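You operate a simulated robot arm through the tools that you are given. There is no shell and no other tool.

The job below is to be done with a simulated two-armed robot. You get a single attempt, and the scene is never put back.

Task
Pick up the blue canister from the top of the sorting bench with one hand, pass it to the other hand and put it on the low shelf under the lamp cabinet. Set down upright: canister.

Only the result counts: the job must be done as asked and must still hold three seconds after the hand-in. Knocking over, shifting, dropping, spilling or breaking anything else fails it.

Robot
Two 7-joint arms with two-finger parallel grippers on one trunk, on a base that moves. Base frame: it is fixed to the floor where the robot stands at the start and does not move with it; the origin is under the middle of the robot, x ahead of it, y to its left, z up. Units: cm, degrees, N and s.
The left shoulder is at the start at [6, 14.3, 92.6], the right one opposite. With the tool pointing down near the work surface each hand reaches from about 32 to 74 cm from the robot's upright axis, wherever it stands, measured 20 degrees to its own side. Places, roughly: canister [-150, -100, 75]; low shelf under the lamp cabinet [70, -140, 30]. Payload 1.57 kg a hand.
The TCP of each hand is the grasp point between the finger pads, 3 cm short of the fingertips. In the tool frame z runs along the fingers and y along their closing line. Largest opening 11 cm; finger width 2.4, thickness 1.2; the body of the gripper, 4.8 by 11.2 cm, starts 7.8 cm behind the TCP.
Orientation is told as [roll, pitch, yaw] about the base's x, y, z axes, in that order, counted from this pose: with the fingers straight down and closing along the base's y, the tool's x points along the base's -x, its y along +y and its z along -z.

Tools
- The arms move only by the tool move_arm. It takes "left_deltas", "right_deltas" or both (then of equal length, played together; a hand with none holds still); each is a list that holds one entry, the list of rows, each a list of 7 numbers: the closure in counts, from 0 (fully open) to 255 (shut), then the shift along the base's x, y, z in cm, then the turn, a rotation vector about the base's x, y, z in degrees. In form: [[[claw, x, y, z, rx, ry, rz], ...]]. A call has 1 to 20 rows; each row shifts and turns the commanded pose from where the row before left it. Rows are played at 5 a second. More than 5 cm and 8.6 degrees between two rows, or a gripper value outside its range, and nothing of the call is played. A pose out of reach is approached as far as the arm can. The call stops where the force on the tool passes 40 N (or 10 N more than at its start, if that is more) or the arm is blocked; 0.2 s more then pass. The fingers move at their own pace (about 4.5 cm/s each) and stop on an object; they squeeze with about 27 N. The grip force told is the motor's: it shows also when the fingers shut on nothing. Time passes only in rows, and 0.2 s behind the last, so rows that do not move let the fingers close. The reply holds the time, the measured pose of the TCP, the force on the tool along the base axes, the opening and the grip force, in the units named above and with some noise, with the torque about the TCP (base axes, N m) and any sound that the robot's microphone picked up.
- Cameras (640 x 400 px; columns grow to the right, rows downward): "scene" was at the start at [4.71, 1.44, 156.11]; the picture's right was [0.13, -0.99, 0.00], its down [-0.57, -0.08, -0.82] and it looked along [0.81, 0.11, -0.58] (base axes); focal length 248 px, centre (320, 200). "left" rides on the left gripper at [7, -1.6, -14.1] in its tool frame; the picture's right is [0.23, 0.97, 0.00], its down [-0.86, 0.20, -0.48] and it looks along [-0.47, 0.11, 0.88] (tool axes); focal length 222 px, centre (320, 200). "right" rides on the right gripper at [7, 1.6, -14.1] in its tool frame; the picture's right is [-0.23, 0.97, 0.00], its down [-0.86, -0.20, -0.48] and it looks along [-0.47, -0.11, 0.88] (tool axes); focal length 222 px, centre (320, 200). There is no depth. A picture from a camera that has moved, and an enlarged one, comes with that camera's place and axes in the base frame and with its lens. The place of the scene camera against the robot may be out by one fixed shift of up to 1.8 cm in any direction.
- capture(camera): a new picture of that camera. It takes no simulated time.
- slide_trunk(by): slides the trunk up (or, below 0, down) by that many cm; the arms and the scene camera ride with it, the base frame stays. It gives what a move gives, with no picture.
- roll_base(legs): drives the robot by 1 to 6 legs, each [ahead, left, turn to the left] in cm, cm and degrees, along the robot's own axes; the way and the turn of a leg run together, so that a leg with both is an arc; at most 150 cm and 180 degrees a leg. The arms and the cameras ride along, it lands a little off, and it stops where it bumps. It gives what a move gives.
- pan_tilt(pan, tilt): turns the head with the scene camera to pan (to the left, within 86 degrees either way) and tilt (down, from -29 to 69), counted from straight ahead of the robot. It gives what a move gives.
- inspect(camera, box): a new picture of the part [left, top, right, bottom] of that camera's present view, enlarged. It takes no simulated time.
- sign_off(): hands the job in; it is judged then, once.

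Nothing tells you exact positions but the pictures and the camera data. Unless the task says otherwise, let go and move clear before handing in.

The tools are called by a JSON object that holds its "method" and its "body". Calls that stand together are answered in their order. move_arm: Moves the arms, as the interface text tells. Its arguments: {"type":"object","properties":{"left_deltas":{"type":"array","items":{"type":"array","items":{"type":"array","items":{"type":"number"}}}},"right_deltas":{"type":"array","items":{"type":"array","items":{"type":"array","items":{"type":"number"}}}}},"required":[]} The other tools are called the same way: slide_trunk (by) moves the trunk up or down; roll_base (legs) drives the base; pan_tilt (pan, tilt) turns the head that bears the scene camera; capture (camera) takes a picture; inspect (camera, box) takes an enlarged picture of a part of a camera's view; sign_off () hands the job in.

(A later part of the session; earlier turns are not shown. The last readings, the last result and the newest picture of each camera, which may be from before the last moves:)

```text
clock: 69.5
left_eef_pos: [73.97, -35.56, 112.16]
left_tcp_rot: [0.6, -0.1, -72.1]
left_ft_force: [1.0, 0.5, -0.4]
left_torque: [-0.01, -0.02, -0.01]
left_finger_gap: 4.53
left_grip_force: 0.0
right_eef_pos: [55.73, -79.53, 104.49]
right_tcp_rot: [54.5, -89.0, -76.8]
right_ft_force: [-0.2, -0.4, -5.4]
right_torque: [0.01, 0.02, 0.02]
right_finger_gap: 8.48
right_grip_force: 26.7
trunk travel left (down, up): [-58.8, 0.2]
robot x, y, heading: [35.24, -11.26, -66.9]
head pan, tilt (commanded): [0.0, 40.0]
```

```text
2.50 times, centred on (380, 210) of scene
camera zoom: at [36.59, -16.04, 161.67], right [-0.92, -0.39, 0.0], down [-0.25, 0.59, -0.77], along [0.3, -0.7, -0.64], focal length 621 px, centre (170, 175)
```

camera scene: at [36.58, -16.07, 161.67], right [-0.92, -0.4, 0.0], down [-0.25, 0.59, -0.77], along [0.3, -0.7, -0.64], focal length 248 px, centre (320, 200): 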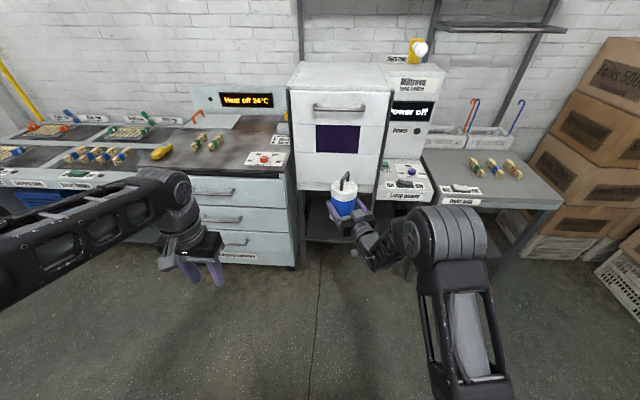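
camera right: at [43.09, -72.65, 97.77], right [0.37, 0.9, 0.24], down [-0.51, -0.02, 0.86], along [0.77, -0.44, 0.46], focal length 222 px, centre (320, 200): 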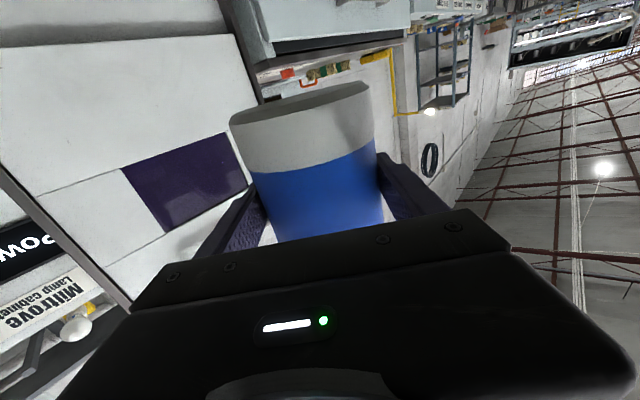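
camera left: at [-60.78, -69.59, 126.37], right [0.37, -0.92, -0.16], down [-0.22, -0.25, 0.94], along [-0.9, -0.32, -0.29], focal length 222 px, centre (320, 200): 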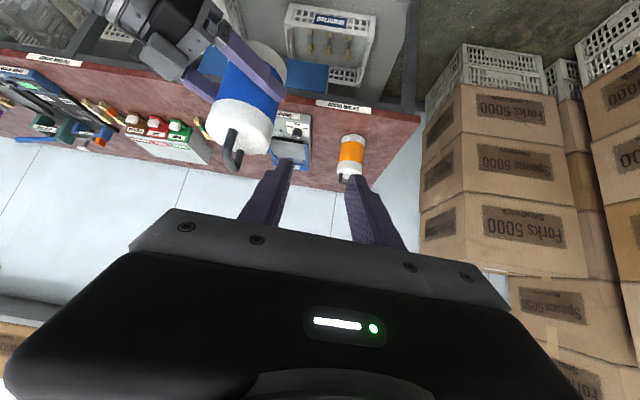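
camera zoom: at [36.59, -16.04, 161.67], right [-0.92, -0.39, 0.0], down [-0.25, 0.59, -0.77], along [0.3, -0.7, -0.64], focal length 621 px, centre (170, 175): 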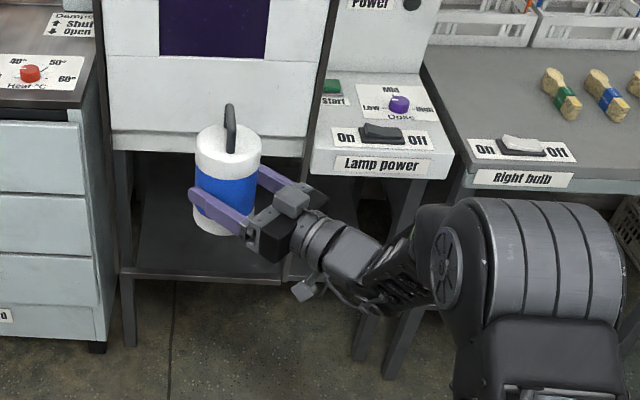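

I correct the wrist to about 25° left of straight ahead with the canister level, then lower the trunk for the low shelf.

{"method": "move_arm", "body": {"right_deltas": [[[255, 0, 0, 0, -0.38, -0.92, 0], [255, 0, 0, 0, 0, 0, -5], [255, 0, 0, 0, 0, 0, -5], [255, 0, 0, 0, 0, 0, -5], [255, 0, 0, 0, 0, 0, -3], [255, 0, 0, 0, 0, 0, 0]]]}}

{"method": "slide_trunk", "body": {"by": -30}}

{"method": "slide_trunk", "body": {"by": -22}}

{"method": "pan_tilt", "body": {"pan": 0, "tilt": 25}}

{"method": "capture", "body": {"camera": "scene"}}

{"method": "capture", "body": {"camera": "right"}}

```text
clock: 70.9
left_eef_pos: [74.08, -35.7, 112.07]
left_tcp_rot: [0.7, 0.0, -72.2]
left_ft_force: [1.2, 0.0, -0.7]
left_torque: [0.0, 0.0, -0.02]
left_finger_gap: 4.49
left_grip_force: 0.0
right_eef_pos: [55.71, -79.42, 104.57]
right_tcp_rot: [114.1, -89.2, -154.4]
right_ft_force: [-0.3, 0.1, -5.6]
right_torque: [0.07, 0.02, 0.03]
right_finger_gap: 8.48
right_grip_force: 26.9
trunk travel left (down, up): [-58.8, 0.2]
robot x, y, heading: [35.41, -11.21, -66.8]
head pan, tilt (commanded): [0.0, 40.0]
```

```text
clock: 73.9
left_eef_pos: [74.08, -35.67, 82.03]
left_tcp_rot: [0.7, -0.1, -72.1]
left_ft_force: [0.4, 0.3, -0.4]
left_torque: [0.02, -0.01, 0.01]
left_finger_gap: 4.53
left_grip_force: 0.0
right_eef_pos: [55.7, -79.51, 74.6]
right_tcp_rot: [115.7, -89.2, -156.0]
right_ft_force: [-0.7, -0.5, -5.1]
right_torque: [0.05, 0.03, 0.02]
right_finger_gap: 8.46
right_grip_force: 27.5
trunk travel left (down, up): [-28.8, 30.2]
robot x, y, heading: [35.32, -11.21, -67.0]
head pan, tilt (commanded): [0.0, 40.0]
```

```text
clock: 76.2
left_eef_pos: [74.1, -35.62, 59.98]
left_tcp_rot: [0.6, 0.1, -72.1]
left_ft_force: [0.0, -0.2, 0.3]
left_torque: [0.01, -0.02, 0.01]
left_finger_gap: 4.52
left_grip_force: 0.1
right_eef_pos: [55.59, -79.53, 52.55]
right_tcp_rot: [115.7, -89.1, -156.1]
right_ft_force: [0.2, 0.1, -5.4]
right_torque: [0.02, 0.01, 0.01]
right_finger_gap: 8.49
right_grip_force: 27.4
trunk travel left (down, up): [-6.8, 52.2]
robot x, y, heading: [35.2, -11.49, -66.6]
head pan, tilt (commanded): [0.0, 40.0]
```

```text
clock: 77.0
left_eef_pos: [73.96, -35.61, 60.26]
left_tcp_rot: [0.6, 0.0, -72.1]
left_ft_force: [0.1, 0.4, 0.0]
left_torque: [0.02, -0.01, -0.02]
left_finger_gap: 4.54
left_grip_force: 0.0
right_eef_pos: [55.74, -79.56, 52.59]
right_tcp_rot: [115.2, -89.1, -155.5]
right_ft_force: [-0.3, 0.9, -5.7]
right_torque: [0.01, 0.04, 0.02]
right_finger_gap: 8.46
right_grip_force: 26.9
trunk travel left (down, up): [-6.8, 52.2]
robot x, y, heading: [35.61, -11.27, -66.9]
head pan, tilt (commanded): [0.0, 25.0]
```

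```text
taken
camera scene: at [36.84, -16.7, 111.99], right [-0.92, -0.39, 0.0], down [-0.17, 0.39, -0.91], along [0.36, -0.83, -0.42], focal length 248 px, centre (320, 200)
```

scene: 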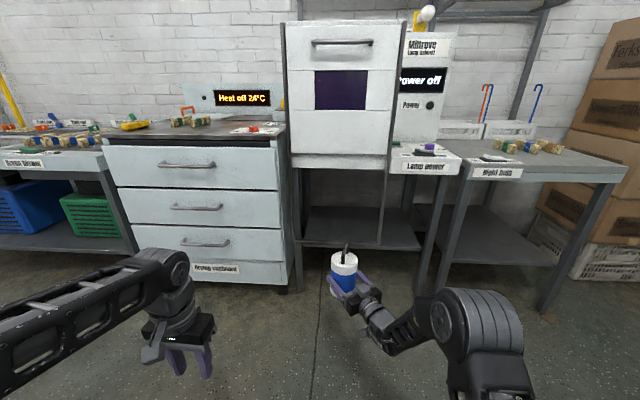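

```text
taken
camera right: at [45.98, -69.18, 45.57], right [0.63, 0.74, 0.24], down [-0.51, 0.15, 0.85], along [0.59, -0.66, 0.47], focal length 222 px, centre (320, 200)
```

right: 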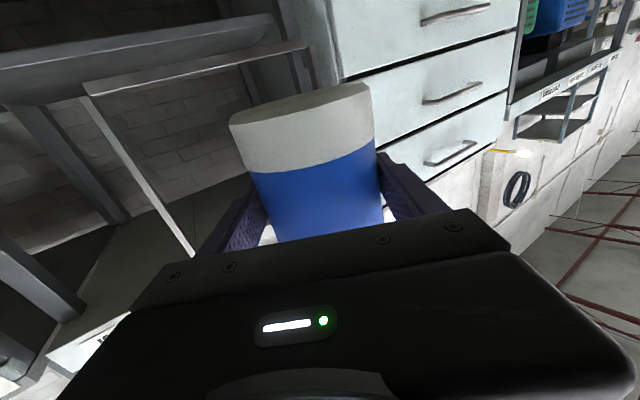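

The trunk is down and the low shelf is in view. I zoom in on the bay to fix its edges and height.

{"method": "inspect", "body": {"camera": "scene", "box": [270, 140, 450, 260]}}

{"method": "inspect", "body": {"camera": "right", "box": [0, 0, 400, 260]}}

```text
3.33 times, centred on (360, 200) of scene
camera zoom: at [36.84, -16.7, 111.99], right [-0.92, -0.39, 0.0], down [-0.17, 0.39, -0.91], along [0.36, -0.83, -0.42], focal length 828 px, centre (187, 200)
```

zoom: 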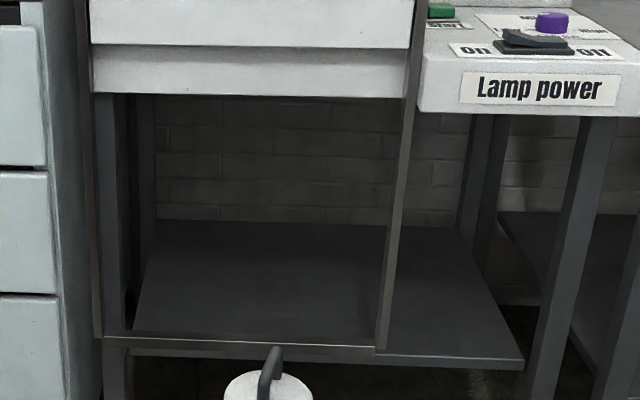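

```text
1.54 times, centred on (200, 130) of right
camera zoom: at [45.98, -69.18, 45.57], right [0.63, 0.74, 0.24], down [-0.51, 0.15, 0.85], along [0.59, -0.66, 0.47], focal length 342 px, centre (505, 308)
```

zoom: 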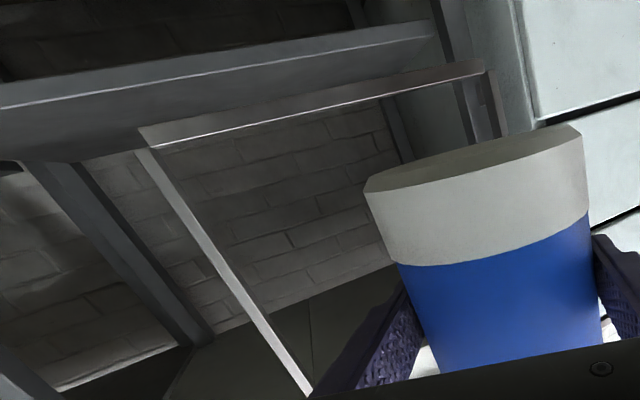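

I notice a thin frame hanging in front of the left bay, with a bottom rail in front of the shelf edge. I zoom in closer to understand it before choosing the way in.

{"method": "inspect", "body": {"camera": "scene", "box": [285, 205, 365, 255]}}

{"method": "inspect", "body": {"camera": "scene", "box": [360, 205, 440, 255]}}

{"method": "inspect", "body": {"camera": "scene", "box": [275, 0, 475, 180]}}

```text
8.00 times, centred on (325, 230) of scene
camera zoom: at [36.84, -16.7, 111.99], right [-0.92, -0.39, 0.0], down [-0.17, 0.39, -0.91], along [0.36, -0.83, -0.42], focal length 1986 px, centre (280, -40)
```

zoom: 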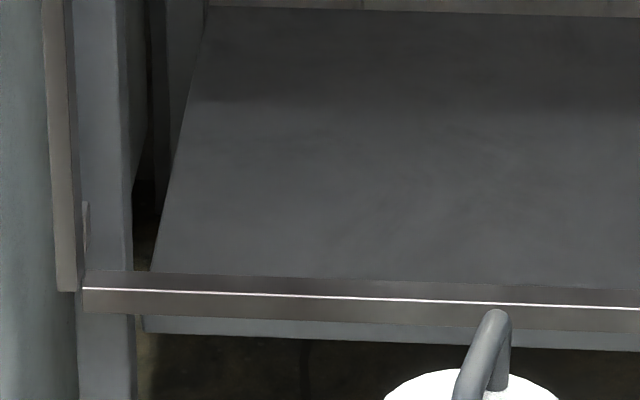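

```text
8.00 times, centred on (400, 230) of scene
camera zoom: at [36.84, -16.7, 111.99], right [-0.92, -0.39, 0.0], down [-0.17, 0.39, -0.91], along [0.36, -0.83, -0.42], focal length 1986 px, centre (-320, -40)
```

zoom: 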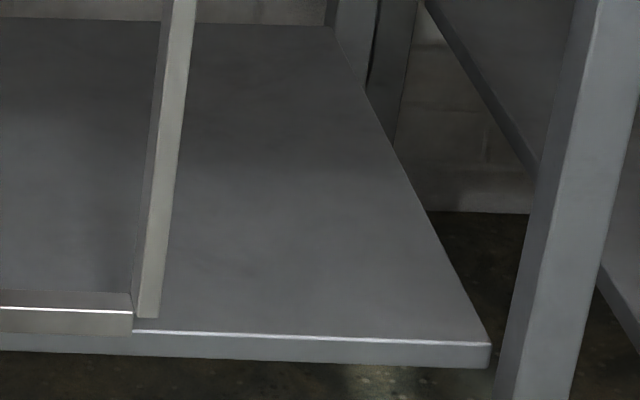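

```text
2.22 times, centred on (375, 90) of scene
camera zoom: at [36.84, -16.7, 111.99], right [-0.92, -0.39, 0.0], down [-0.17, 0.39, -0.91], along [0.36, -0.83, -0.42], focal length 552 px, centre (198, 444)
```

zoom: 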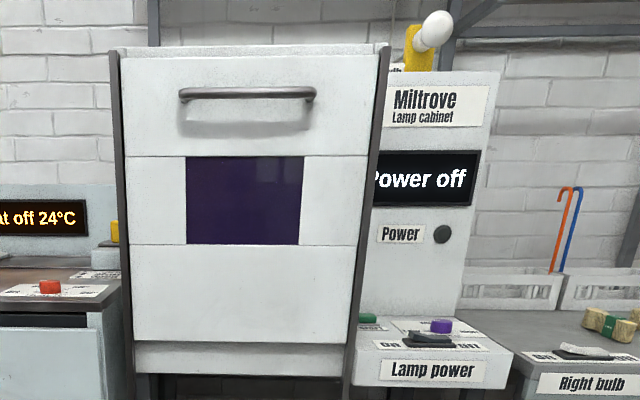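

It is the guide frame of the cabinet's sliding door, with an L-shaped bottom bar in front of the shelf. To measure its depth and height I raise the trunk for a second view of the same parts.

{"method": "slide_trunk", "body": {"by": 45}}

{"method": "capture", "body": {"camera": "scene"}}

{"method": "inspect", "body": {"camera": "scene", "box": [270, 230, 430, 350]}}

```text
refused: 45 is not a number from -40 to 40
```

```text
taken
camera scene: at [36.84, -16.7, 111.99], right [-0.92, -0.39, 0.0], down [-0.17, 0.39, -0.91], along [0.36, -0.83, -0.42], focal length 248 px, centre (320, 200)
```

scene: 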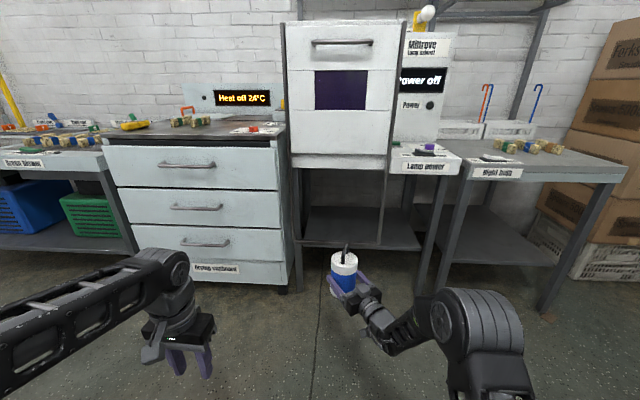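

```text
3.33 times, centred on (350, 290) of scene
camera zoom: at [36.84, -16.7, 111.99], right [-0.92, -0.39, 0.0], down [-0.17, 0.39, -0.91], along [0.36, -0.83, -0.42], focal length 828 px, centre (220, -100)
```

zoom: 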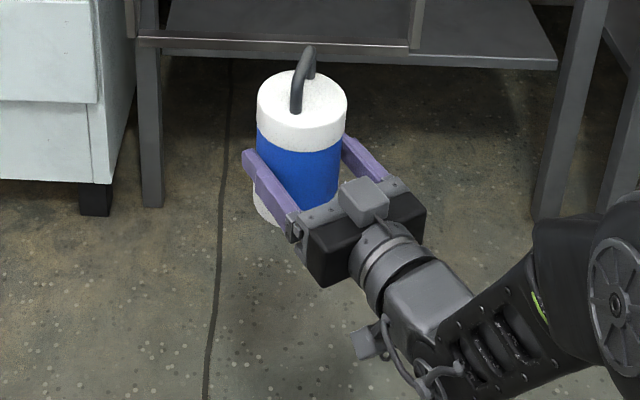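

{"method": "slide_trunk", "body": {"by": 40}}

{"method": "capture", "body": {"camera": "scene"}}

{"method": "inspect", "body": {"camera": "scene", "box": [280, 240, 440, 340]}}

```text
clock: 80.8
left_eef_pos: [74.04, -35.66, 100.14]
left_tcp_rot: [0.8, 0.1, -72.0]
left_ft_force: [-0.1, 0.1, 0.2]
left_torque: [-0.02, 0.01, -0.01]
left_finger_gap: 4.52
left_grip_force: 0.1
right_eef_pos: [55.69, -79.54, 92.53]
right_tcp_rot: [114.6, -89.1, -154.9]
right_ft_force: [-0.4, 0.4, -5.8]
right_torque: [0.02, 0.08, 0.02]
right_finger_gap: 8.46
right_grip_force: 27.3
trunk travel left (down, up): [-46.8, 12.2]
robot x, y, heading: [35.39, -10.88, -66.8]
head pan, tilt (commanded): [0.0, 25.0]
```

```text
taken
camera scene: at [36.85, -16.73, 151.99], right [-0.92, -0.39, 0.0], down [-0.17, 0.39, -0.91], along [0.36, -0.83, -0.42], focal length 248 px, centre (320, 200)
```

scene: 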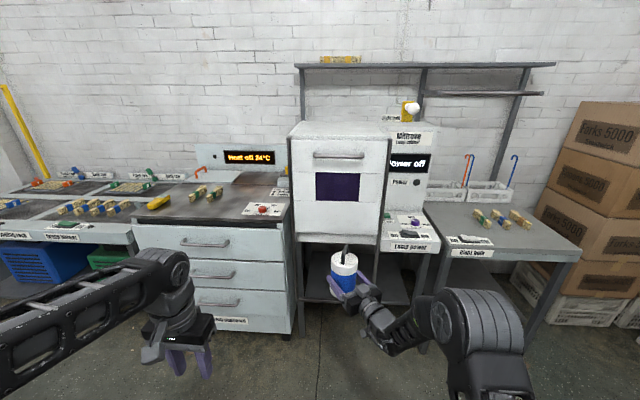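

```text
4.00 times, centred on (360, 290) of scene
camera zoom: at [36.85, -16.73, 151.99], right [-0.92, -0.39, 0.0], down [-0.17, 0.39, -0.91], along [0.36, -0.83, -0.42], focal length 993 px, centre (160, -160)
```

zoom: 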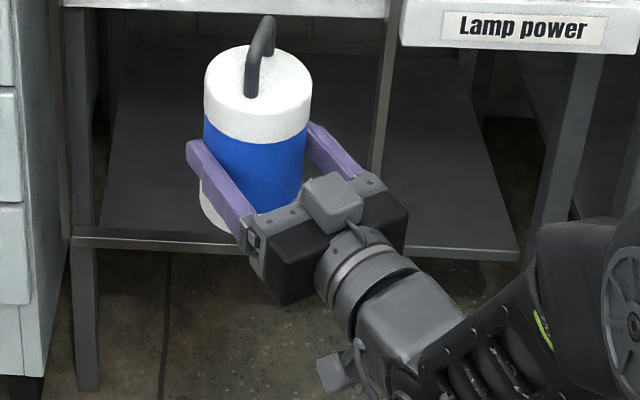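

Measured: the shelf top is at z about 31.7, but the guide frame's bottom bar (top near z 41) hangs about 7 cm in front of it, so a low horizontal grip on the body would strike the bar. I will re-grip: the left hand holds the body briefly so the right hand can take the handle from above; first I bring the right hand to a suitable pose.

{"method": "move_arm", "body": {"right_deltas": [[[255, 0, 0, 0, -0.39, 0.81, 0], [255, 1.03, 0.98, 0, 0, 0, 4], [255, 1.03, 0.98, 0, 0, 0, 4], [255, 1.03, 0.98, 0, 0, 0, 4], [255, 1.03, 0.98, 0, 0, 0, 4], [255, 1.03, 0.98, 0, 0, 0, 4], [255, 1.03, 0.98, 0, 0, 0, 4], [255, 0, 0, 0, 0, 0, 0]]], "left_deltas": [[[0, 0, 0, 0, 0, 0, 0], [0, 0, 0, 0, 0, 0, -8], [0, 0, 0, 0, 0, 0, -8], [0, 0, 0, 0, 0, 0, -8], [0, 0, 0, 0, 0, 0, -8], [0, 0, 0, 0, 0, 0, -8], [0, 0, 0, 0, 0, 0, 0], [0, 0, 0, 0, 0, 0, 0]]]}}

{"method": "capture", "body": {"camera": "scene"}}

```text
clock: 82.6
left_eef_pos: [74.0, -35.66, 100.03]
left_tcp_rot: [0.6, 0.0, -112.1]
left_ft_force: [0.5, 0.5, 0.6]
left_torque: [0.03, 0.02, 0.0]
left_finger_gap: 11.0
left_grip_force: 0.0
right_eef_pos: [61.78, -73.6, 92.39]
right_tcp_rot: [141.4, -89.9, -157.8]
right_ft_force: [0.4, 0.0, -5.3]
right_torque: [0.02, 0.02, 0.01]
right_finger_gap: 8.48
right_grip_force: 27.4
trunk travel left (down, up): [-46.8, 12.2]
robot x, y, heading: [35.58, -11.26, -67.1]
head pan, tilt (commanded): [0.0, 25.0]
```

```text
taken
camera scene: at [36.85, -16.71, 152.0], right [-0.92, -0.39, 0.0], down [-0.17, 0.39, -0.91], along [0.36, -0.83, -0.42], focal length 248 px, centre (320, 200)
```

scene: 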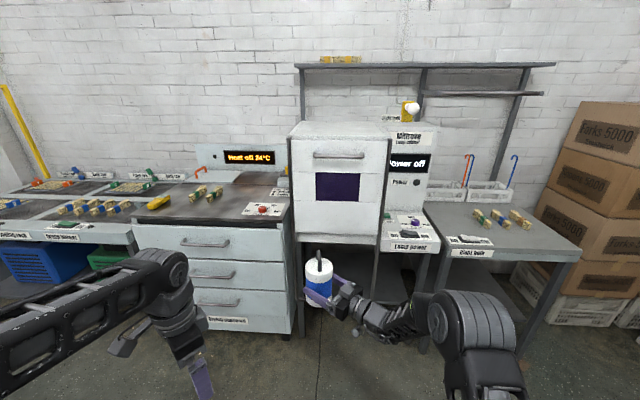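

The right hand holds the canister level at about [62,-73.7]. Now I turn the left hand horizontal, pointing right-forward at it, and stage it 20 cm away.

{"method": "move_arm", "body": {"left_deltas": [[[0, -0.41, -1.77, -0.15, -7.579, 3.077, 0], [0, -0.41, -1.77, -0.15, -7.579, 3.077, 0], [0, -0.41, -1.77, -0.15, -7.579, 3.077, 0], [0, -0.41, -1.77, -0.15, -7.579, 3.077, 0], [0, -0.41, -1.77, -0.15, -7.579, 3.077, 0], [0, -0.41, -1.77, -0.15, -7.579, 3.077, 0], [0, -0.41, -1.77, -0.15, -7.579, 3.077, 0], [0, -0.41, -1.77, -0.15, -7.579, 3.077, 0], [0, -0.41, -1.77, -0.15, -7.579, 3.077, 0], [0, -0.41, -1.77, -0.15, -7.579, 3.077, 0], [0, -0.41, -1.77, -0.15, -7.579, 3.077, 0]]]}}

{"method": "capture", "body": {"camera": "left"}}

{"method": "capture", "body": {"camera": "scene"}}

```text
clock: 85.0
left_eef_pos: [69.27, -55.01, 98.25]
left_tcp_rot: [-172.6, -89.9, 61.1]
left_ft_force: [0.0, 0.1, 0.1]
left_torque: [-0.04, 0.02, 0.0]
left_finger_gap: 11.01
left_grip_force: 0.0
right_eef_pos: [61.9, -73.66, 92.43]
right_tcp_rot: [101.8, -89.9, -118.2]
right_ft_force: [-0.4, -0.6, -5.7]
right_torque: [0.03, 0.05, -0.02]
right_finger_gap: 8.46
right_grip_force: 27.0
trunk travel left (down, up): [-46.8, 12.2]
robot x, y, heading: [35.52, -11.29, -66.6]
head pan, tilt (commanded): [0.0, 25.0]
```

```text
taken
camera left: at [73.09, -41.35, 91.41], right [0.91, -0.36, -0.23], down [0.36, 0.37, 0.85], along [-0.22, -0.86, 0.47], focal length 222 px, centre (320, 200)
```

left: 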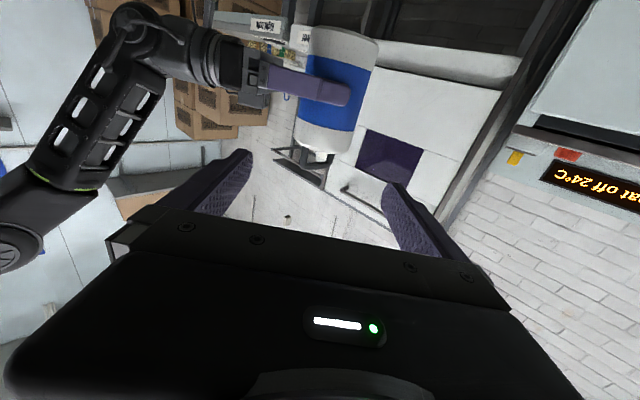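

```text
taken
camera scene: at [36.89, -16.79, 151.99], right [-0.92, -0.39, 0.0], down [-0.17, 0.39, -0.91], along [0.36, -0.83, -0.42], focal length 248 px, centre (320, 200)
```

scene: 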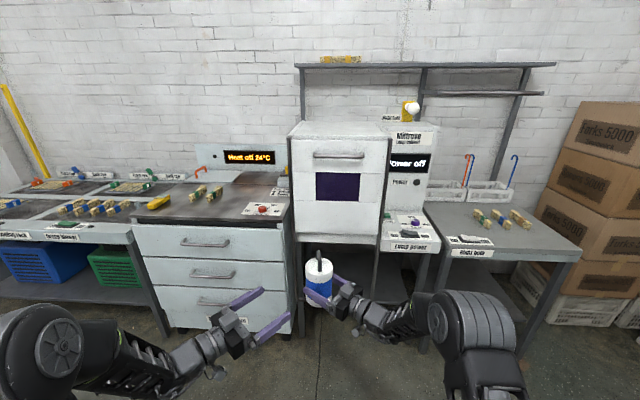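

{"method": "inspect", "body": {"camera": "left", "box": [240, 10, 420, 170]}}

```text
2.50 times, centred on (330, 90) of left
camera zoom: at [73.09, -41.35, 91.41], right [0.91, -0.36, -0.23], down [0.36, 0.37, 0.85], along [-0.22, -0.86, 0.47], focal length 555 px, centre (295, 475)
```

zoom: 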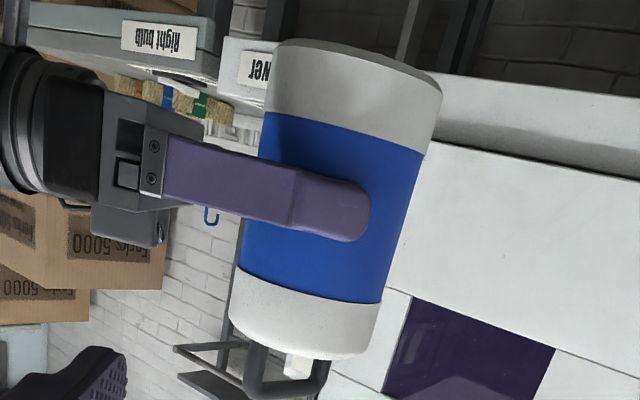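

The left camera shows the canister nearly centred (about 0.5 cm off). I advance the left hand 9 cm with that correction, aiming for the white band just below the lid edge, above the right fingers.

{"method": "move_arm", "body": {"left_deltas": [[[0, -0.96, -2.85, -0.25, 0, 0, 0], [0, -0.96, -2.85, -0.25, 0, 0, 0], [0, -0.96, -2.85, -0.25, 0, 0, 0], [0, 0, 0, 0, 0, 0, 0]]]}}

{"method": "inspect", "body": {"camera": "left", "box": [180, 20, 460, 220]}}

{"method": "inspect", "body": {"camera": "scene", "box": [200, 220, 420, 380]}}

```text
clock: 86.0
left_eef_pos: [66.82, -63.94, 97.7]
left_tcp_rot: [-140.5, -90.1, 29.1]
left_ft_force: [-0.4, 1.2, 0.6]
left_torque: [0.01, 0.0, -0.02]
left_finger_gap: 10.99
left_grip_force: 0.1
right_eef_pos: [61.9, -73.61, 92.45]
right_tcp_rot: [143.8, -89.8, -160.2]
right_ft_force: [0.7, 0.6, -5.4]
right_torque: [0.0, 0.05, 0.0]
right_finger_gap: 8.47
right_grip_force: 26.8
trunk travel left (down, up): [-46.8, 12.2]
robot x, y, heading: [35.23, -10.97, -66.8]
head pan, tilt (commanded): [0.0, 25.0]
```

```text
2.00 times, centred on (320, 120) of left
camera zoom: at [70.47, -50.16, 90.82], right [0.91, -0.36, -0.23], down [0.36, 0.37, 0.85], along [-0.22, -0.86, 0.47], focal length 444 px, centre (320, 360)
```

zoom: 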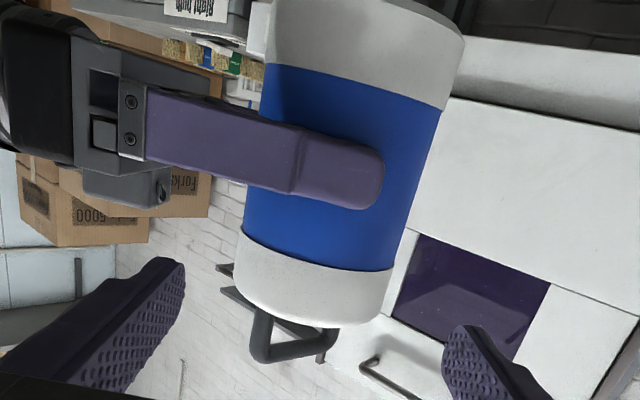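

```text
2.50 times, centred on (310, 300) of scene
camera zoom: at [36.85, -16.71, 152.0], right [-0.92, -0.39, 0.0], down [-0.17, 0.39, -0.91], along [0.36, -0.83, -0.42], focal length 621 px, centre (345, -50)
```

zoom: 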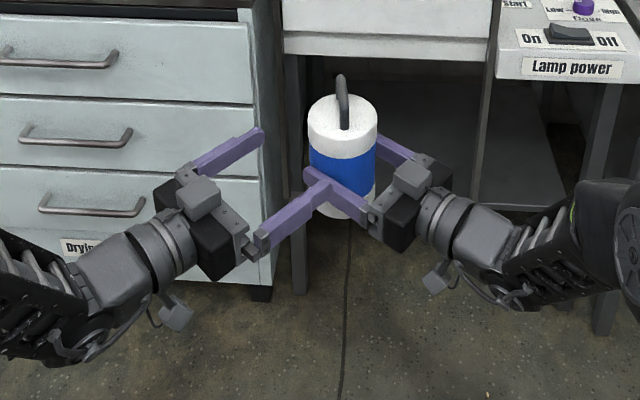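

The canister is now centred within a few millimetres and the left fingers are at the band above the right fingers. I slide the left hand in the rest of the way.

{"method": "move_arm", "body": {"left_deltas": [[[0, -0.37, 0.15, 0, 0, 0, 0], [0, -0.7, -1.79, 0, 0, 0, 0], [0, -0.7, -1.79, 0, 0, 0, 0], [0, -0.7, -1.79, 0, 0, 0, 0], [0, -0.7, -1.79, 0, 0, 0, 0], [0, -0.7, -1.79, 0, 0, 0, 0], [0, 0, 0, 0, 0, 0, 0]]]}}

{"method": "inspect", "body": {"camera": "left", "box": [180, 40, 460, 240]}}

{"method": "inspect", "body": {"camera": "scene", "box": [240, 230, 400, 350]}}

```text
clock: 87.6
left_eef_pos: [62.9, -72.61, 97.73]
left_tcp_rot: [174.9, -90.1, 73.6]
left_ft_force: [-0.7, 0.3, -0.9]
left_torque: [0.0, 0.01, 0.01]
left_finger_gap: 10.99
left_grip_force: 0.1
right_eef_pos: [61.9, -73.5, 92.51]
right_tcp_rot: [140.9, -89.9, -157.3]
right_ft_force: [-0.7, 0.0, -5.4]
right_torque: [0.04, 0.09, 0.0]
right_finger_gap: 8.45
right_grip_force: 26.7
trunk travel left (down, up): [-46.8, 12.2]
robot x, y, heading: [35.51, -11.03, -66.8]
head pan, tilt (commanded): [0.0, 25.0]
```

```text
2.00 times, centred on (320, 140) of left
camera zoom: at [66.45, -58.85, 90.85], right [0.91, -0.36, -0.23], down [0.36, 0.37, 0.85], along [-0.22, -0.86, 0.47], focal length 444 px, centre (320, 320)
```

zoom: 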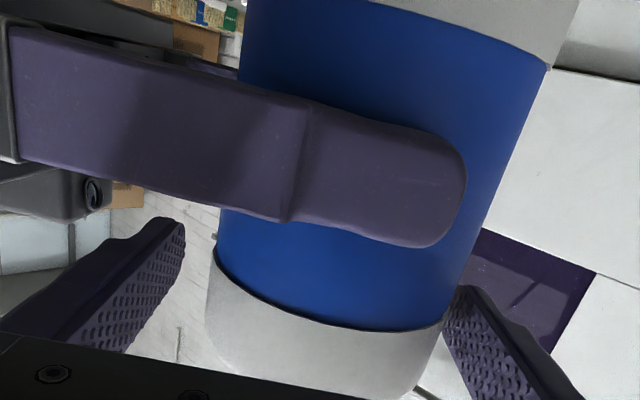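

```text
3.33 times, centred on (320, 290) of scene
camera zoom: at [36.85, -16.72, 152.0], right [-0.92, -0.39, 0.0], down [-0.17, 0.39, -0.91], along [0.36, -0.83, -0.42], focal length 828 px, centre (320, -100)
```

zoom: 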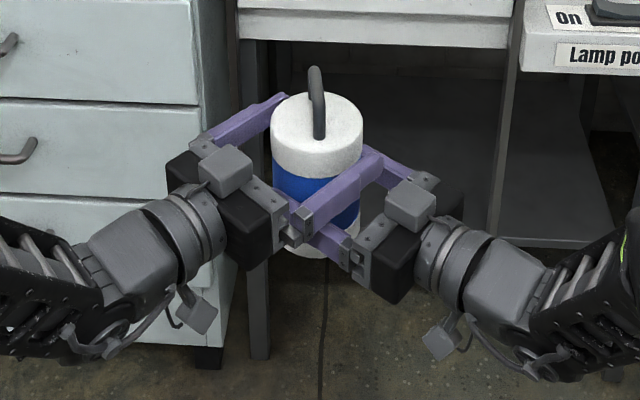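

Both hands are around the canister at different heights. I close the left gripper on the upper band.

{"method": "move_arm", "body": {"left_deltas": [[[255, 0, 0, 0, 0, 0, 0], [255, 0, 0, 0, 0, 0, 0], [255, 0, 0, 0, 0, 0, 0], [255, 0, 0, 0, 0, 0, 0], [255, 0, 0, 0, 0, 0, 0], [255, 0, 0, 0, 0, 0, 0], [255, 0, 0, 0, 0, 0, 0]]]}}

{"method": "inspect", "body": {"camera": "scene", "box": [240, 230, 400, 350]}}

```text
clock: 89.2
left_eef_pos: [62.99, -72.55, 97.79]
left_tcp_rot: [143.5, -90.0, 105.0]
left_ft_force: [15.7, -14.6, -0.3]
left_torque: [-0.3, -0.63, 0.18]
left_finger_gap: 8.69
left_grip_force: 26.9
right_eef_pos: [61.8, -73.65, 92.47]
right_tcp_rot: [86.1, -90.0, -102.5]
right_ft_force: [-16.1, 15.0, -2.3]
right_torque: [-0.48, -0.16, 0.11]
right_finger_gap: 8.51
right_grip_force: 26.8
trunk travel left (down, up): [-46.8, 12.2]
robot x, y, heading: [35.13, -11.52, -66.7]
head pan, tilt (commanded): [0.0, 25.0]
```

```text
3.33 times, centred on (320, 290) of scene
camera zoom: at [36.85, -16.72, 152.0], right [-0.92, -0.39, 0.0], down [-0.17, 0.39, -0.91], along [0.36, -0.83, -0.42], focal length 828 px, centre (320, -100)
```

zoom: 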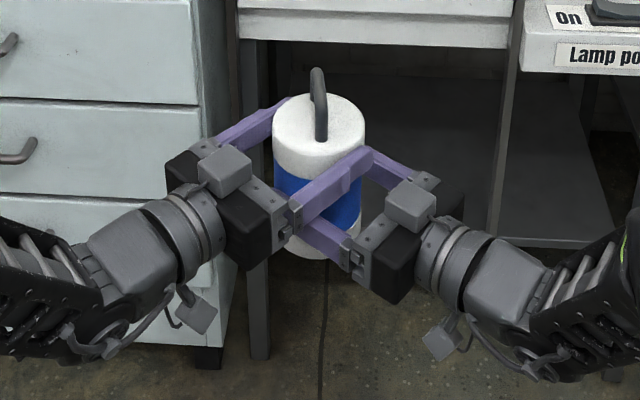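

The left hand grips too, but there is about 21 N of sideways strain between the hands. I relax it with a tiny shift of the left hand.

{"method": "move_arm", "body": {"left_deltas": [[[255, 0.13, -0.12, 0, 0, 0, 0], [255, 0, 0, 0, 0, 0, 0]]]}}

```text
clock: 89.8
left_eef_pos: [62.87, -72.7, 97.75]
left_tcp_rot: [-169.3, -89.8, 57.5]
left_ft_force: [8.0, -6.1, 2.5]
left_torque: [0.2, -0.39, 0.49]
left_finger_gap: 8.7
left_grip_force: 26.4
right_eef_pos: [61.77, -73.62, 92.35]
right_tcp_rot: [46.3, -90.0, -62.7]
right_ft_force: [-8.1, 7.0, -8.2]
right_torque: [-0.52, 0.08, -0.37]
right_finger_gap: 8.48
right_grip_force: 26.9
trunk travel left (down, up): [-46.8, 12.2]
robot x, y, heading: [35.48, -11.12, -66.7]
head pan, tilt (commanded): [0.0, 25.0]
```

{"method": "move_arm", "body": {"left_deltas": [[[255, 0.13, -0.1, 0, 0, 0, 0], [255, 0, 0, 0, 0, 0, 0]]]}}

{"method": "inspect", "body": {"camera": "left", "box": [180, 40, 460, 240]}}

```text
clock: 90.4
left_eef_pos: [62.88, -72.7, 97.6]
left_tcp_rot: [-158.0, -89.9, 46.3]
left_ft_force: [-2.6, 7.7, 6.8]
left_torque: [0.34, -0.1, 0.31]
left_finger_gap: 8.72
left_grip_force: 26.8
right_eef_pos: [61.88, -73.76, 92.34]
right_tcp_rot: [68.7, -89.9, -85.3]
right_ft_force: [2.6, -8.1, -11.1]
right_torque: [0.08, 0.29, -0.36]
right_finger_gap: 8.47
right_grip_force: 26.7
trunk travel left (down, up): [-46.8, 12.2]
robot x, y, heading: [35.53, -11.15, -66.7]
head pan, tilt (commanded): [0.0, 25.0]
```

```text
2.00 times, centred on (320, 140) of left
camera zoom: at [66.55, -58.98, 90.84], right [0.9, -0.36, -0.23], down [0.36, 0.37, 0.85], along [-0.22, -0.86, 0.47], focal length 444 px, centre (320, 320)
```

zoom: 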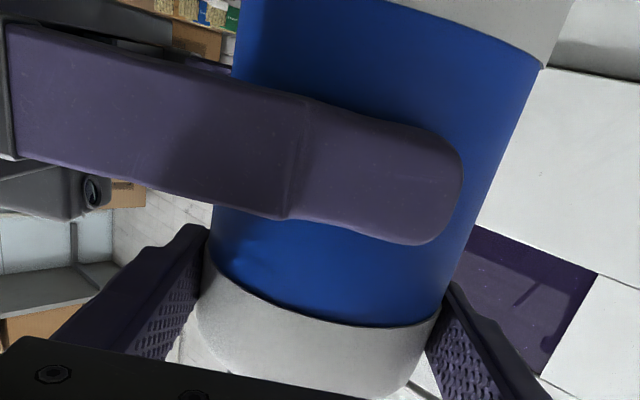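

The strain is small now and the left fingers sit firmly on the upper band. I open the right gripper and check that the canister stays put.

{"method": "move_arm", "body": {"right_deltas": [[[0, 0, 0, 0, 0, 0, 0], [0, 0, 0, 0, 0, 0, 0], [0, 0, 0, 0, 0, 0, 0], [0, 0, 0, 0, 0, 0, 0]]]}}

{"method": "inspect", "body": {"camera": "scene", "box": [240, 230, 400, 350]}}

{"method": "capture", "body": {"camera": "right"}}

```text
clock: 91.4
left_eef_pos: [63.05, -72.82, 97.58]
left_tcp_rot: [-96.5, -90.0, -15.1]
left_ft_force: [-0.9, -1.0, 0.0]
left_torque: [0.05, -0.01, -0.02]
left_finger_gap: 8.71
left_grip_force: 26.8
right_eef_pos: [61.97, -73.59, 92.4]
right_tcp_rot: [152.5, -89.9, -168.8]
right_ft_force: [-0.5, 0.5, 0.0]
right_torque: [0.01, -0.01, 0.03]
right_finger_gap: 10.99
right_grip_force: 0.0
trunk travel left (down, up): [-46.8, 12.2]
robot x, y, heading: [35.49, -11.38, -66.9]
head pan, tilt (commanded): [0.0, 25.0]
```

```text
3.33 times, centred on (320, 290) of scene
camera zoom: at [36.85, -16.72, 152.0], right [-0.92, -0.39, 0.0], down [-0.17, 0.39, -0.91], along [0.36, -0.83, -0.42], focal length 828 px, centre (320, -100)
```

zoom: 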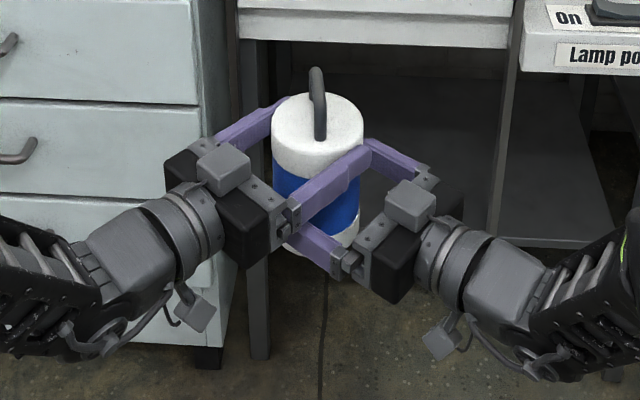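

```text
taken
camera right: at [48.67, -68.17, 85.58], right [0.27, 0.93, 0.23], down [-0.52, -0.06, 0.85], along [0.81, -0.35, 0.47], focal length 222 px, centre (320, 200)
```

right: 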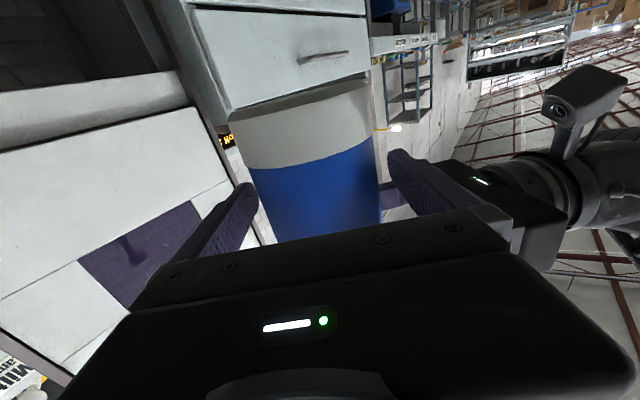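

The canister stays in the left hand. I retreat the right hand straight back, then raise and tilt it for taking the handle from behind and above.

{"method": "move_arm", "body": {"right_deltas": [[[0, -2.88, 0.85, 0, 0, 0, 0], [0, -4.3, 1.27, 0, 0, 0, 0], [0, -4.3, 1.27, 0, 0, 0, 0], [0, -4.3, 1.27, 0, 0, 0, 0], [0, -1.5, 0.4, 0, 0, 0, 0]]]}}

{"method": "move_arm", "body": {"right_deltas": [[[110, 0, 0, 4.2, 2.12, 7.19, 0], [110, 0, 0, 4.2, 2.12, 7.19, 0], [110, 0, 0, 4.2, 2.12, 7.19, 0], [110, 0, 0, 4.2, 2.12, 7.19, 0], [110, 0, 0, 4.2, 0, 0, 0]]]}}

{"method": "capture", "body": {"camera": "scene"}}

```text
clock: 92.6
left_eef_pos: [63.09, -72.63, 97.63]
left_tcp_rot: [-135.7, -90.0, 24.2]
left_ft_force: [-1.2, -0.3, -0.7]
left_torque: [0.06, -0.02, -0.02]
left_finger_gap: 8.69
left_grip_force: 26.8
right_eef_pos: [44.67, -68.61, 92.68]
right_tcp_rot: [163.4, -90.0, -179.6]
right_ft_force: [-0.4, 0.6, 0.3]
right_torque: [0.02, 0.04, 0.01]
right_finger_gap: 11.0
right_grip_force: 0.0
trunk travel left (down, up): [-46.8, 12.2]
robot x, y, heading: [35.19, -11.11, -66.9]
head pan, tilt (commanded): [0.0, 25.0]
```

```text
clock: 93.8
left_eef_pos: [63.09, -72.81, 97.63]
left_tcp_rot: [-176.6, -90.1, 65.0]
left_ft_force: [0.3, 0.7, -0.1]
left_torque: [0.07, -0.01, -0.04]
left_finger_gap: 8.74
left_grip_force: 27.2
right_eef_pos: [44.71, -68.73, 113.67]
right_tcp_rot: [-0.1, -60.0, -16.4]
right_ft_force: [-1.0, 0.1, 0.1]
right_torque: [0.03, -0.01, -0.03]
right_finger_gap: 6.27
right_grip_force: 0.0
trunk travel left (down, up): [-46.8, 12.2]
robot x, y, heading: [35.4, -11.25, -66.8]
head pan, tilt (commanded): [0.0, 25.0]
```

```text
taken
camera scene: at [36.84, -16.7, 152.0], right [-0.92, -0.39, 0.0], down [-0.17, 0.39, -0.91], along [0.36, -0.83, -0.42], focal length 248 px, centre (320, 200)
```

scene: 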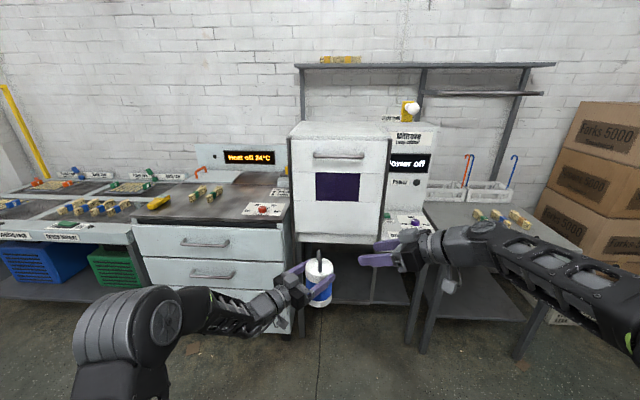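

{"method": "move_arm", "body": {"right_deltas": [[[110, 1.58, 1.5, 0, 0, 0, -7.43], [110, 1.58, 1.5, 0, 0, 0, -7.43], [110, 1.58, 1.5, 0, 0, 0, -7.43], [110, 1.58, 1.5, 0, 0, 0, -7.43], [110, 1.58, 1.5, 0, 0, 0, -7.43], [110, 1.58, 1.5, 0, 0, 0, -7.43], [110, 0, 0, 0, 0, 0, 0]]]}}

{"method": "capture", "body": {"camera": "right"}}

{"method": "capture", "body": {"camera": "scene"}}

```text
clock: 95.4
left_eef_pos: [63.02, -72.73, 97.66]
left_tcp_rot: [-173.2, -90.0, 61.8]
left_ft_force: [-0.4, -0.4, 0.2]
left_torque: [0.05, -0.06, -0.04]
left_finger_gap: 8.7
left_grip_force: 26.8
right_eef_pos: [53.94, -59.42, 113.45]
right_tcp_rot: [0.1, -59.9, -61.1]
right_ft_force: [-0.2, 0.2, 0.5]
right_torque: [-0.03, -0.01, 0.01]
right_finger_gap: 6.29
right_grip_force: 0.1
trunk travel left (down, up): [-46.8, 12.2]
robot x, y, heading: [35.74, -11.35, -66.6]
head pan, tilt (commanded): [0.0, 25.0]
```

```text
taken
camera right: at [47.58, -45.02, 114.56], right [0.91, 0.37, 0.2], down [-0.17, -0.11, 0.98], along [0.39, -0.92, -0.03], focal length 222 px, centre (320, 200)
```

right: 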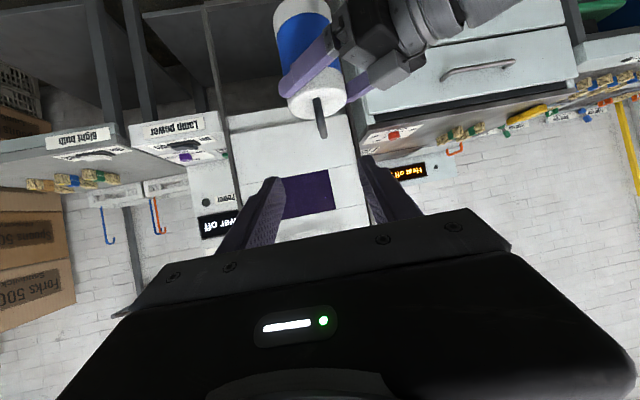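

```text
taken
camera scene: at [36.82, -16.74, 151.99], right [-0.92, -0.39, 0.0], down [-0.17, 0.39, -0.91], along [0.36, -0.83, -0.42], focal length 248 px, centre (320, 200)
```

scene: 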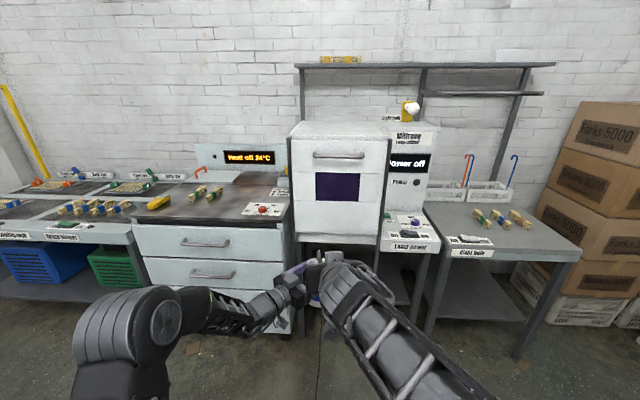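

The right hand is behind and above the handle, tilted 30° below horizontal. I zoom its camera on the handle to align.

{"method": "inspect", "body": {"camera": "right", "box": [260, 20, 380, 150]}}

```text
3.08 times, centred on (320, 85) of right
camera zoom: at [47.58, -45.02, 114.56], right [0.91, 0.37, 0.2], down [-0.17, -0.11, 0.98], along [0.39, -0.92, -0.03], focal length 684 px, centre (320, 554)
```

zoom: 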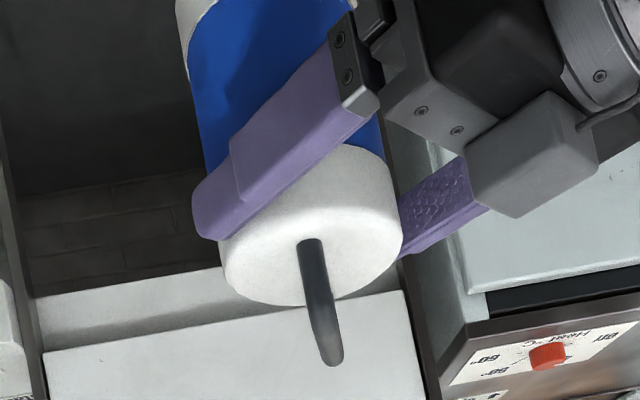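

The handle is well aligned with the right tool; about 0.5 cm sideways to correct. I advance along the tool axis a bit more than half way and check again.

{"method": "move_arm", "body": {"right_deltas": [[[110, 1.5, -2.52, -1.66, 0, 0, 0], [110, 1.5, -2.52, -1.66, 0, 0, 0], [110, 1.5, -2.52, -1.66, 0, 0, 0], [110, 0, 0, 0, 0, 0, 0]]]}}

{"method": "inspect", "body": {"camera": "right", "box": [240, 60, 400, 200]}}

{"method": "inspect", "body": {"camera": "left", "box": [180, 40, 460, 240]}}

```text
clock: 96.4
left_eef_pos: [63.01, -72.68, 97.6]
left_tcp_rot: [171.4, -89.9, 77.1]
left_ft_force: [0.3, -0.5, 0.2]
left_torque: [0.13, -0.04, -0.03]
left_finger_gap: 8.72
left_grip_force: 27.0
right_eef_pos: [58.4, -67.03, 108.55]
right_tcp_rot: [0.1, -60.1, -61.0]
right_ft_force: [-0.7, -0.6, 0.9]
right_torque: [0.01, 0.03, 0.0]
right_finger_gap: 6.26
right_grip_force: 0.2
trunk travel left (down, up): [-46.8, 12.2]
robot x, y, heading: [35.51, -11.45, -66.5]
head pan, tilt (commanded): [0.0, 25.0]
```

```text
2.86 times, centred on (320, 130) of right
camera zoom: at [52.11, -52.71, 109.68], right [0.91, 0.37, 0.2], down [-0.17, -0.11, 0.98], along [0.39, -0.92, -0.03], focal length 635 px, centre (320, 400)
```

zoom: 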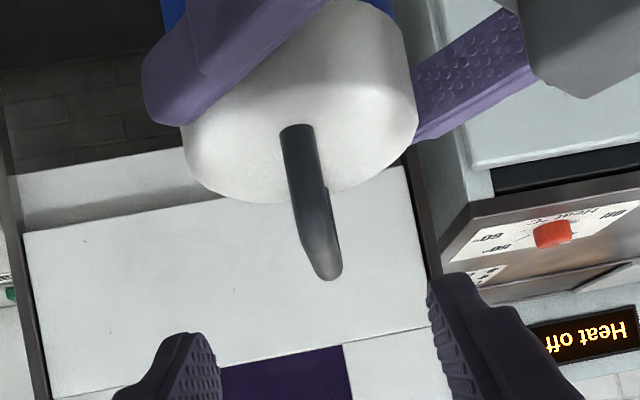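

```text
2.00 times, centred on (320, 140) of left
camera zoom: at [66.69, -58.96, 90.84], right [0.91, -0.36, -0.23], down [0.36, 0.37, 0.85], along [-0.22, -0.86, 0.47], focal length 444 px, centre (320, 320)
```

zoom: 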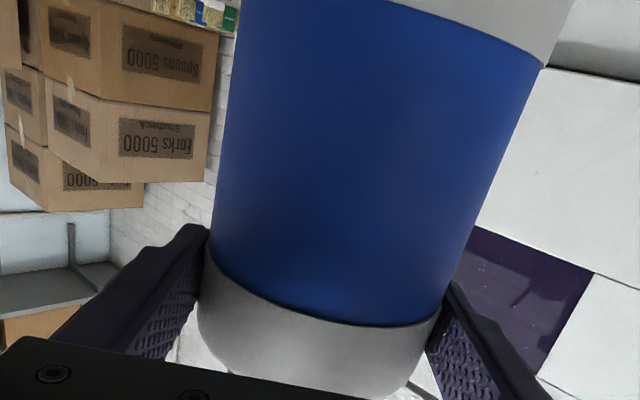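

{"method": "move_arm", "body": {"right_deltas": [[[110, 0.895, -1.56, -1.14, 0, 0, -0.6], [110, 0.895, -1.56, -1.14, 0, 0, -0.6], [110, 0.895, -1.56, -1.14, 0, 0, -0.6], [110, 0.895, -1.56, -1.14, 0, 0, -0.6], [110, 0, 0, 0, 0, 0, 0]]]}}

{"method": "inspect", "body": {"camera": "right", "box": [220, 80, 420, 230]}}

{"method": "inspect", "body": {"camera": "scene", "box": [240, 220, 400, 340]}}

```text
clock: 97.6
left_eef_pos: [63.04, -72.71, 97.7]
left_tcp_rot: [-170.4, -90.0, 58.9]
left_ft_force: [0.4, 0.3, 0.1]
left_torque: [0.06, -0.03, 0.02]
left_finger_gap: 8.71
left_grip_force: 27.2
right_eef_pos: [62.21, -73.51, 103.81]
right_tcp_rot: [0.0, -60.2, -63.5]
right_ft_force: [0.5, -0.2, -0.4]
right_torque: [0.02, 0.01, 0.01]
right_finger_gap: 6.24
right_grip_force: 0.0
trunk travel left (down, up): [-46.8, 12.2]
robot x, y, heading: [35.57, -11.25, -66.6]
head pan, tilt (commanded): [0.0, 25.0]
```

```text
2.67 times, centred on (320, 155) of right
camera zoom: at [56.57, -58.82, 104.93], right [0.92, 0.34, 0.2], down [-0.17, -0.1, 0.98], along [0.35, -0.94, -0.03], focal length 592 px, centre (320, 320)
```

zoom: 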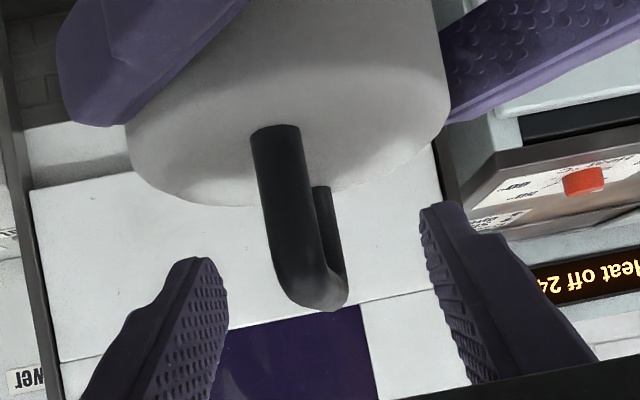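

```text
3.33 times, centred on (320, 280) of scene
camera zoom: at [36.84, -16.7, 152.0], right [-0.92, -0.39, 0.0], down [-0.17, 0.39, -0.91], along [0.36, -0.83, -0.42], focal length 828 px, centre (320, -67)
```

zoom: 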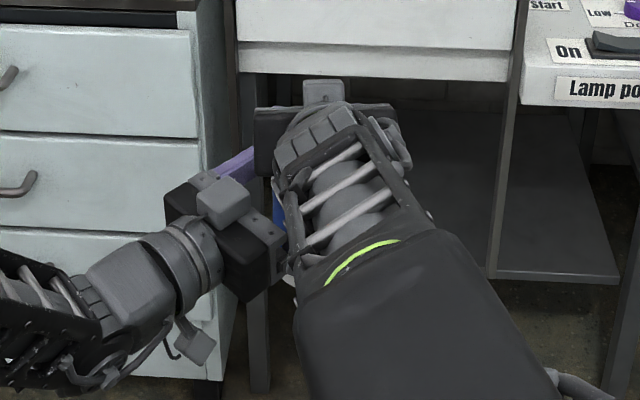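

The bar is between the right fingers; its direction is a few degrees off, so I trim the yaw and close the right gripper on the handle.

{"method": "move_arm", "body": {"right_deltas": [[[110, 0.22, -0.28, 0, 0, 0, 1.5], [110, 0.21, -0.28, 0, 0, 0, 1.5], [110, 0, 0, 0, 0, 0, 0], [255, 0, 0, 0, 0, 0, 0], [255, 0, 0, 0, 0, 0, 0], [255, 0, 0, 0, 0, 0, 0], [255, 0, 0, 0, 0, 0, 0], [255, 0, 0, 0, 0, 0, 0], [255, 0, 0, 0, 0, 0, 0], [255, 0, 0, 0, 0, 0, 0]]]}}

{"method": "inspect", "body": {"camera": "right", "box": [220, 80, 420, 230]}}

```text
clock: 99.8
left_eef_pos: [63.01, -72.77, 97.59]
left_tcp_rot: [-134.6, -90.0, 23.1]
left_ft_force: [-1.9, -1.7, 0.5]
left_torque: [0.12, -0.25, 0.93]
left_finger_gap: 8.68
left_grip_force: 27.1
right_eef_pos: [62.58, -73.98, 103.77]
right_tcp_rot: [0.2, -60.0, -60.5]
right_ft_force: [2.1, 0.9, 0.4]
right_torque: [-0.02, 0.05, -0.89]
right_finger_gap: 1.25
right_grip_force: 27.2
trunk travel left (down, up): [-46.8, 12.2]
robot x, y, heading: [35.36, -11.47, -66.7]
head pan, tilt (commanded): [0.0, 25.0]
```

```text
2.67 times, centred on (320, 155) of right
camera zoom: at [56.09, -59.68, 104.99], right [0.9, 0.38, 0.2], down [-0.17, -0.11, 0.98], along [0.4, -0.92, -0.03], focal length 592 px, centre (320, 320)
```

zoom: 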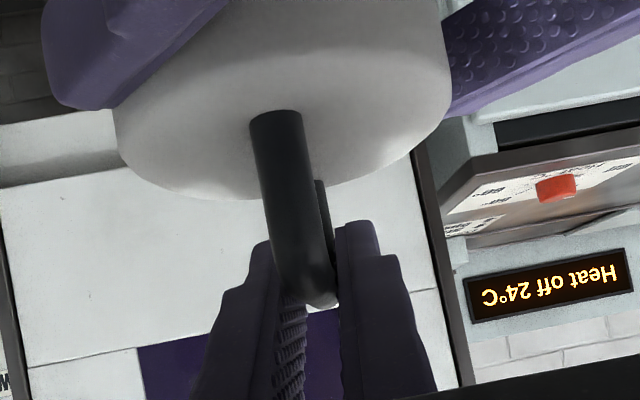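

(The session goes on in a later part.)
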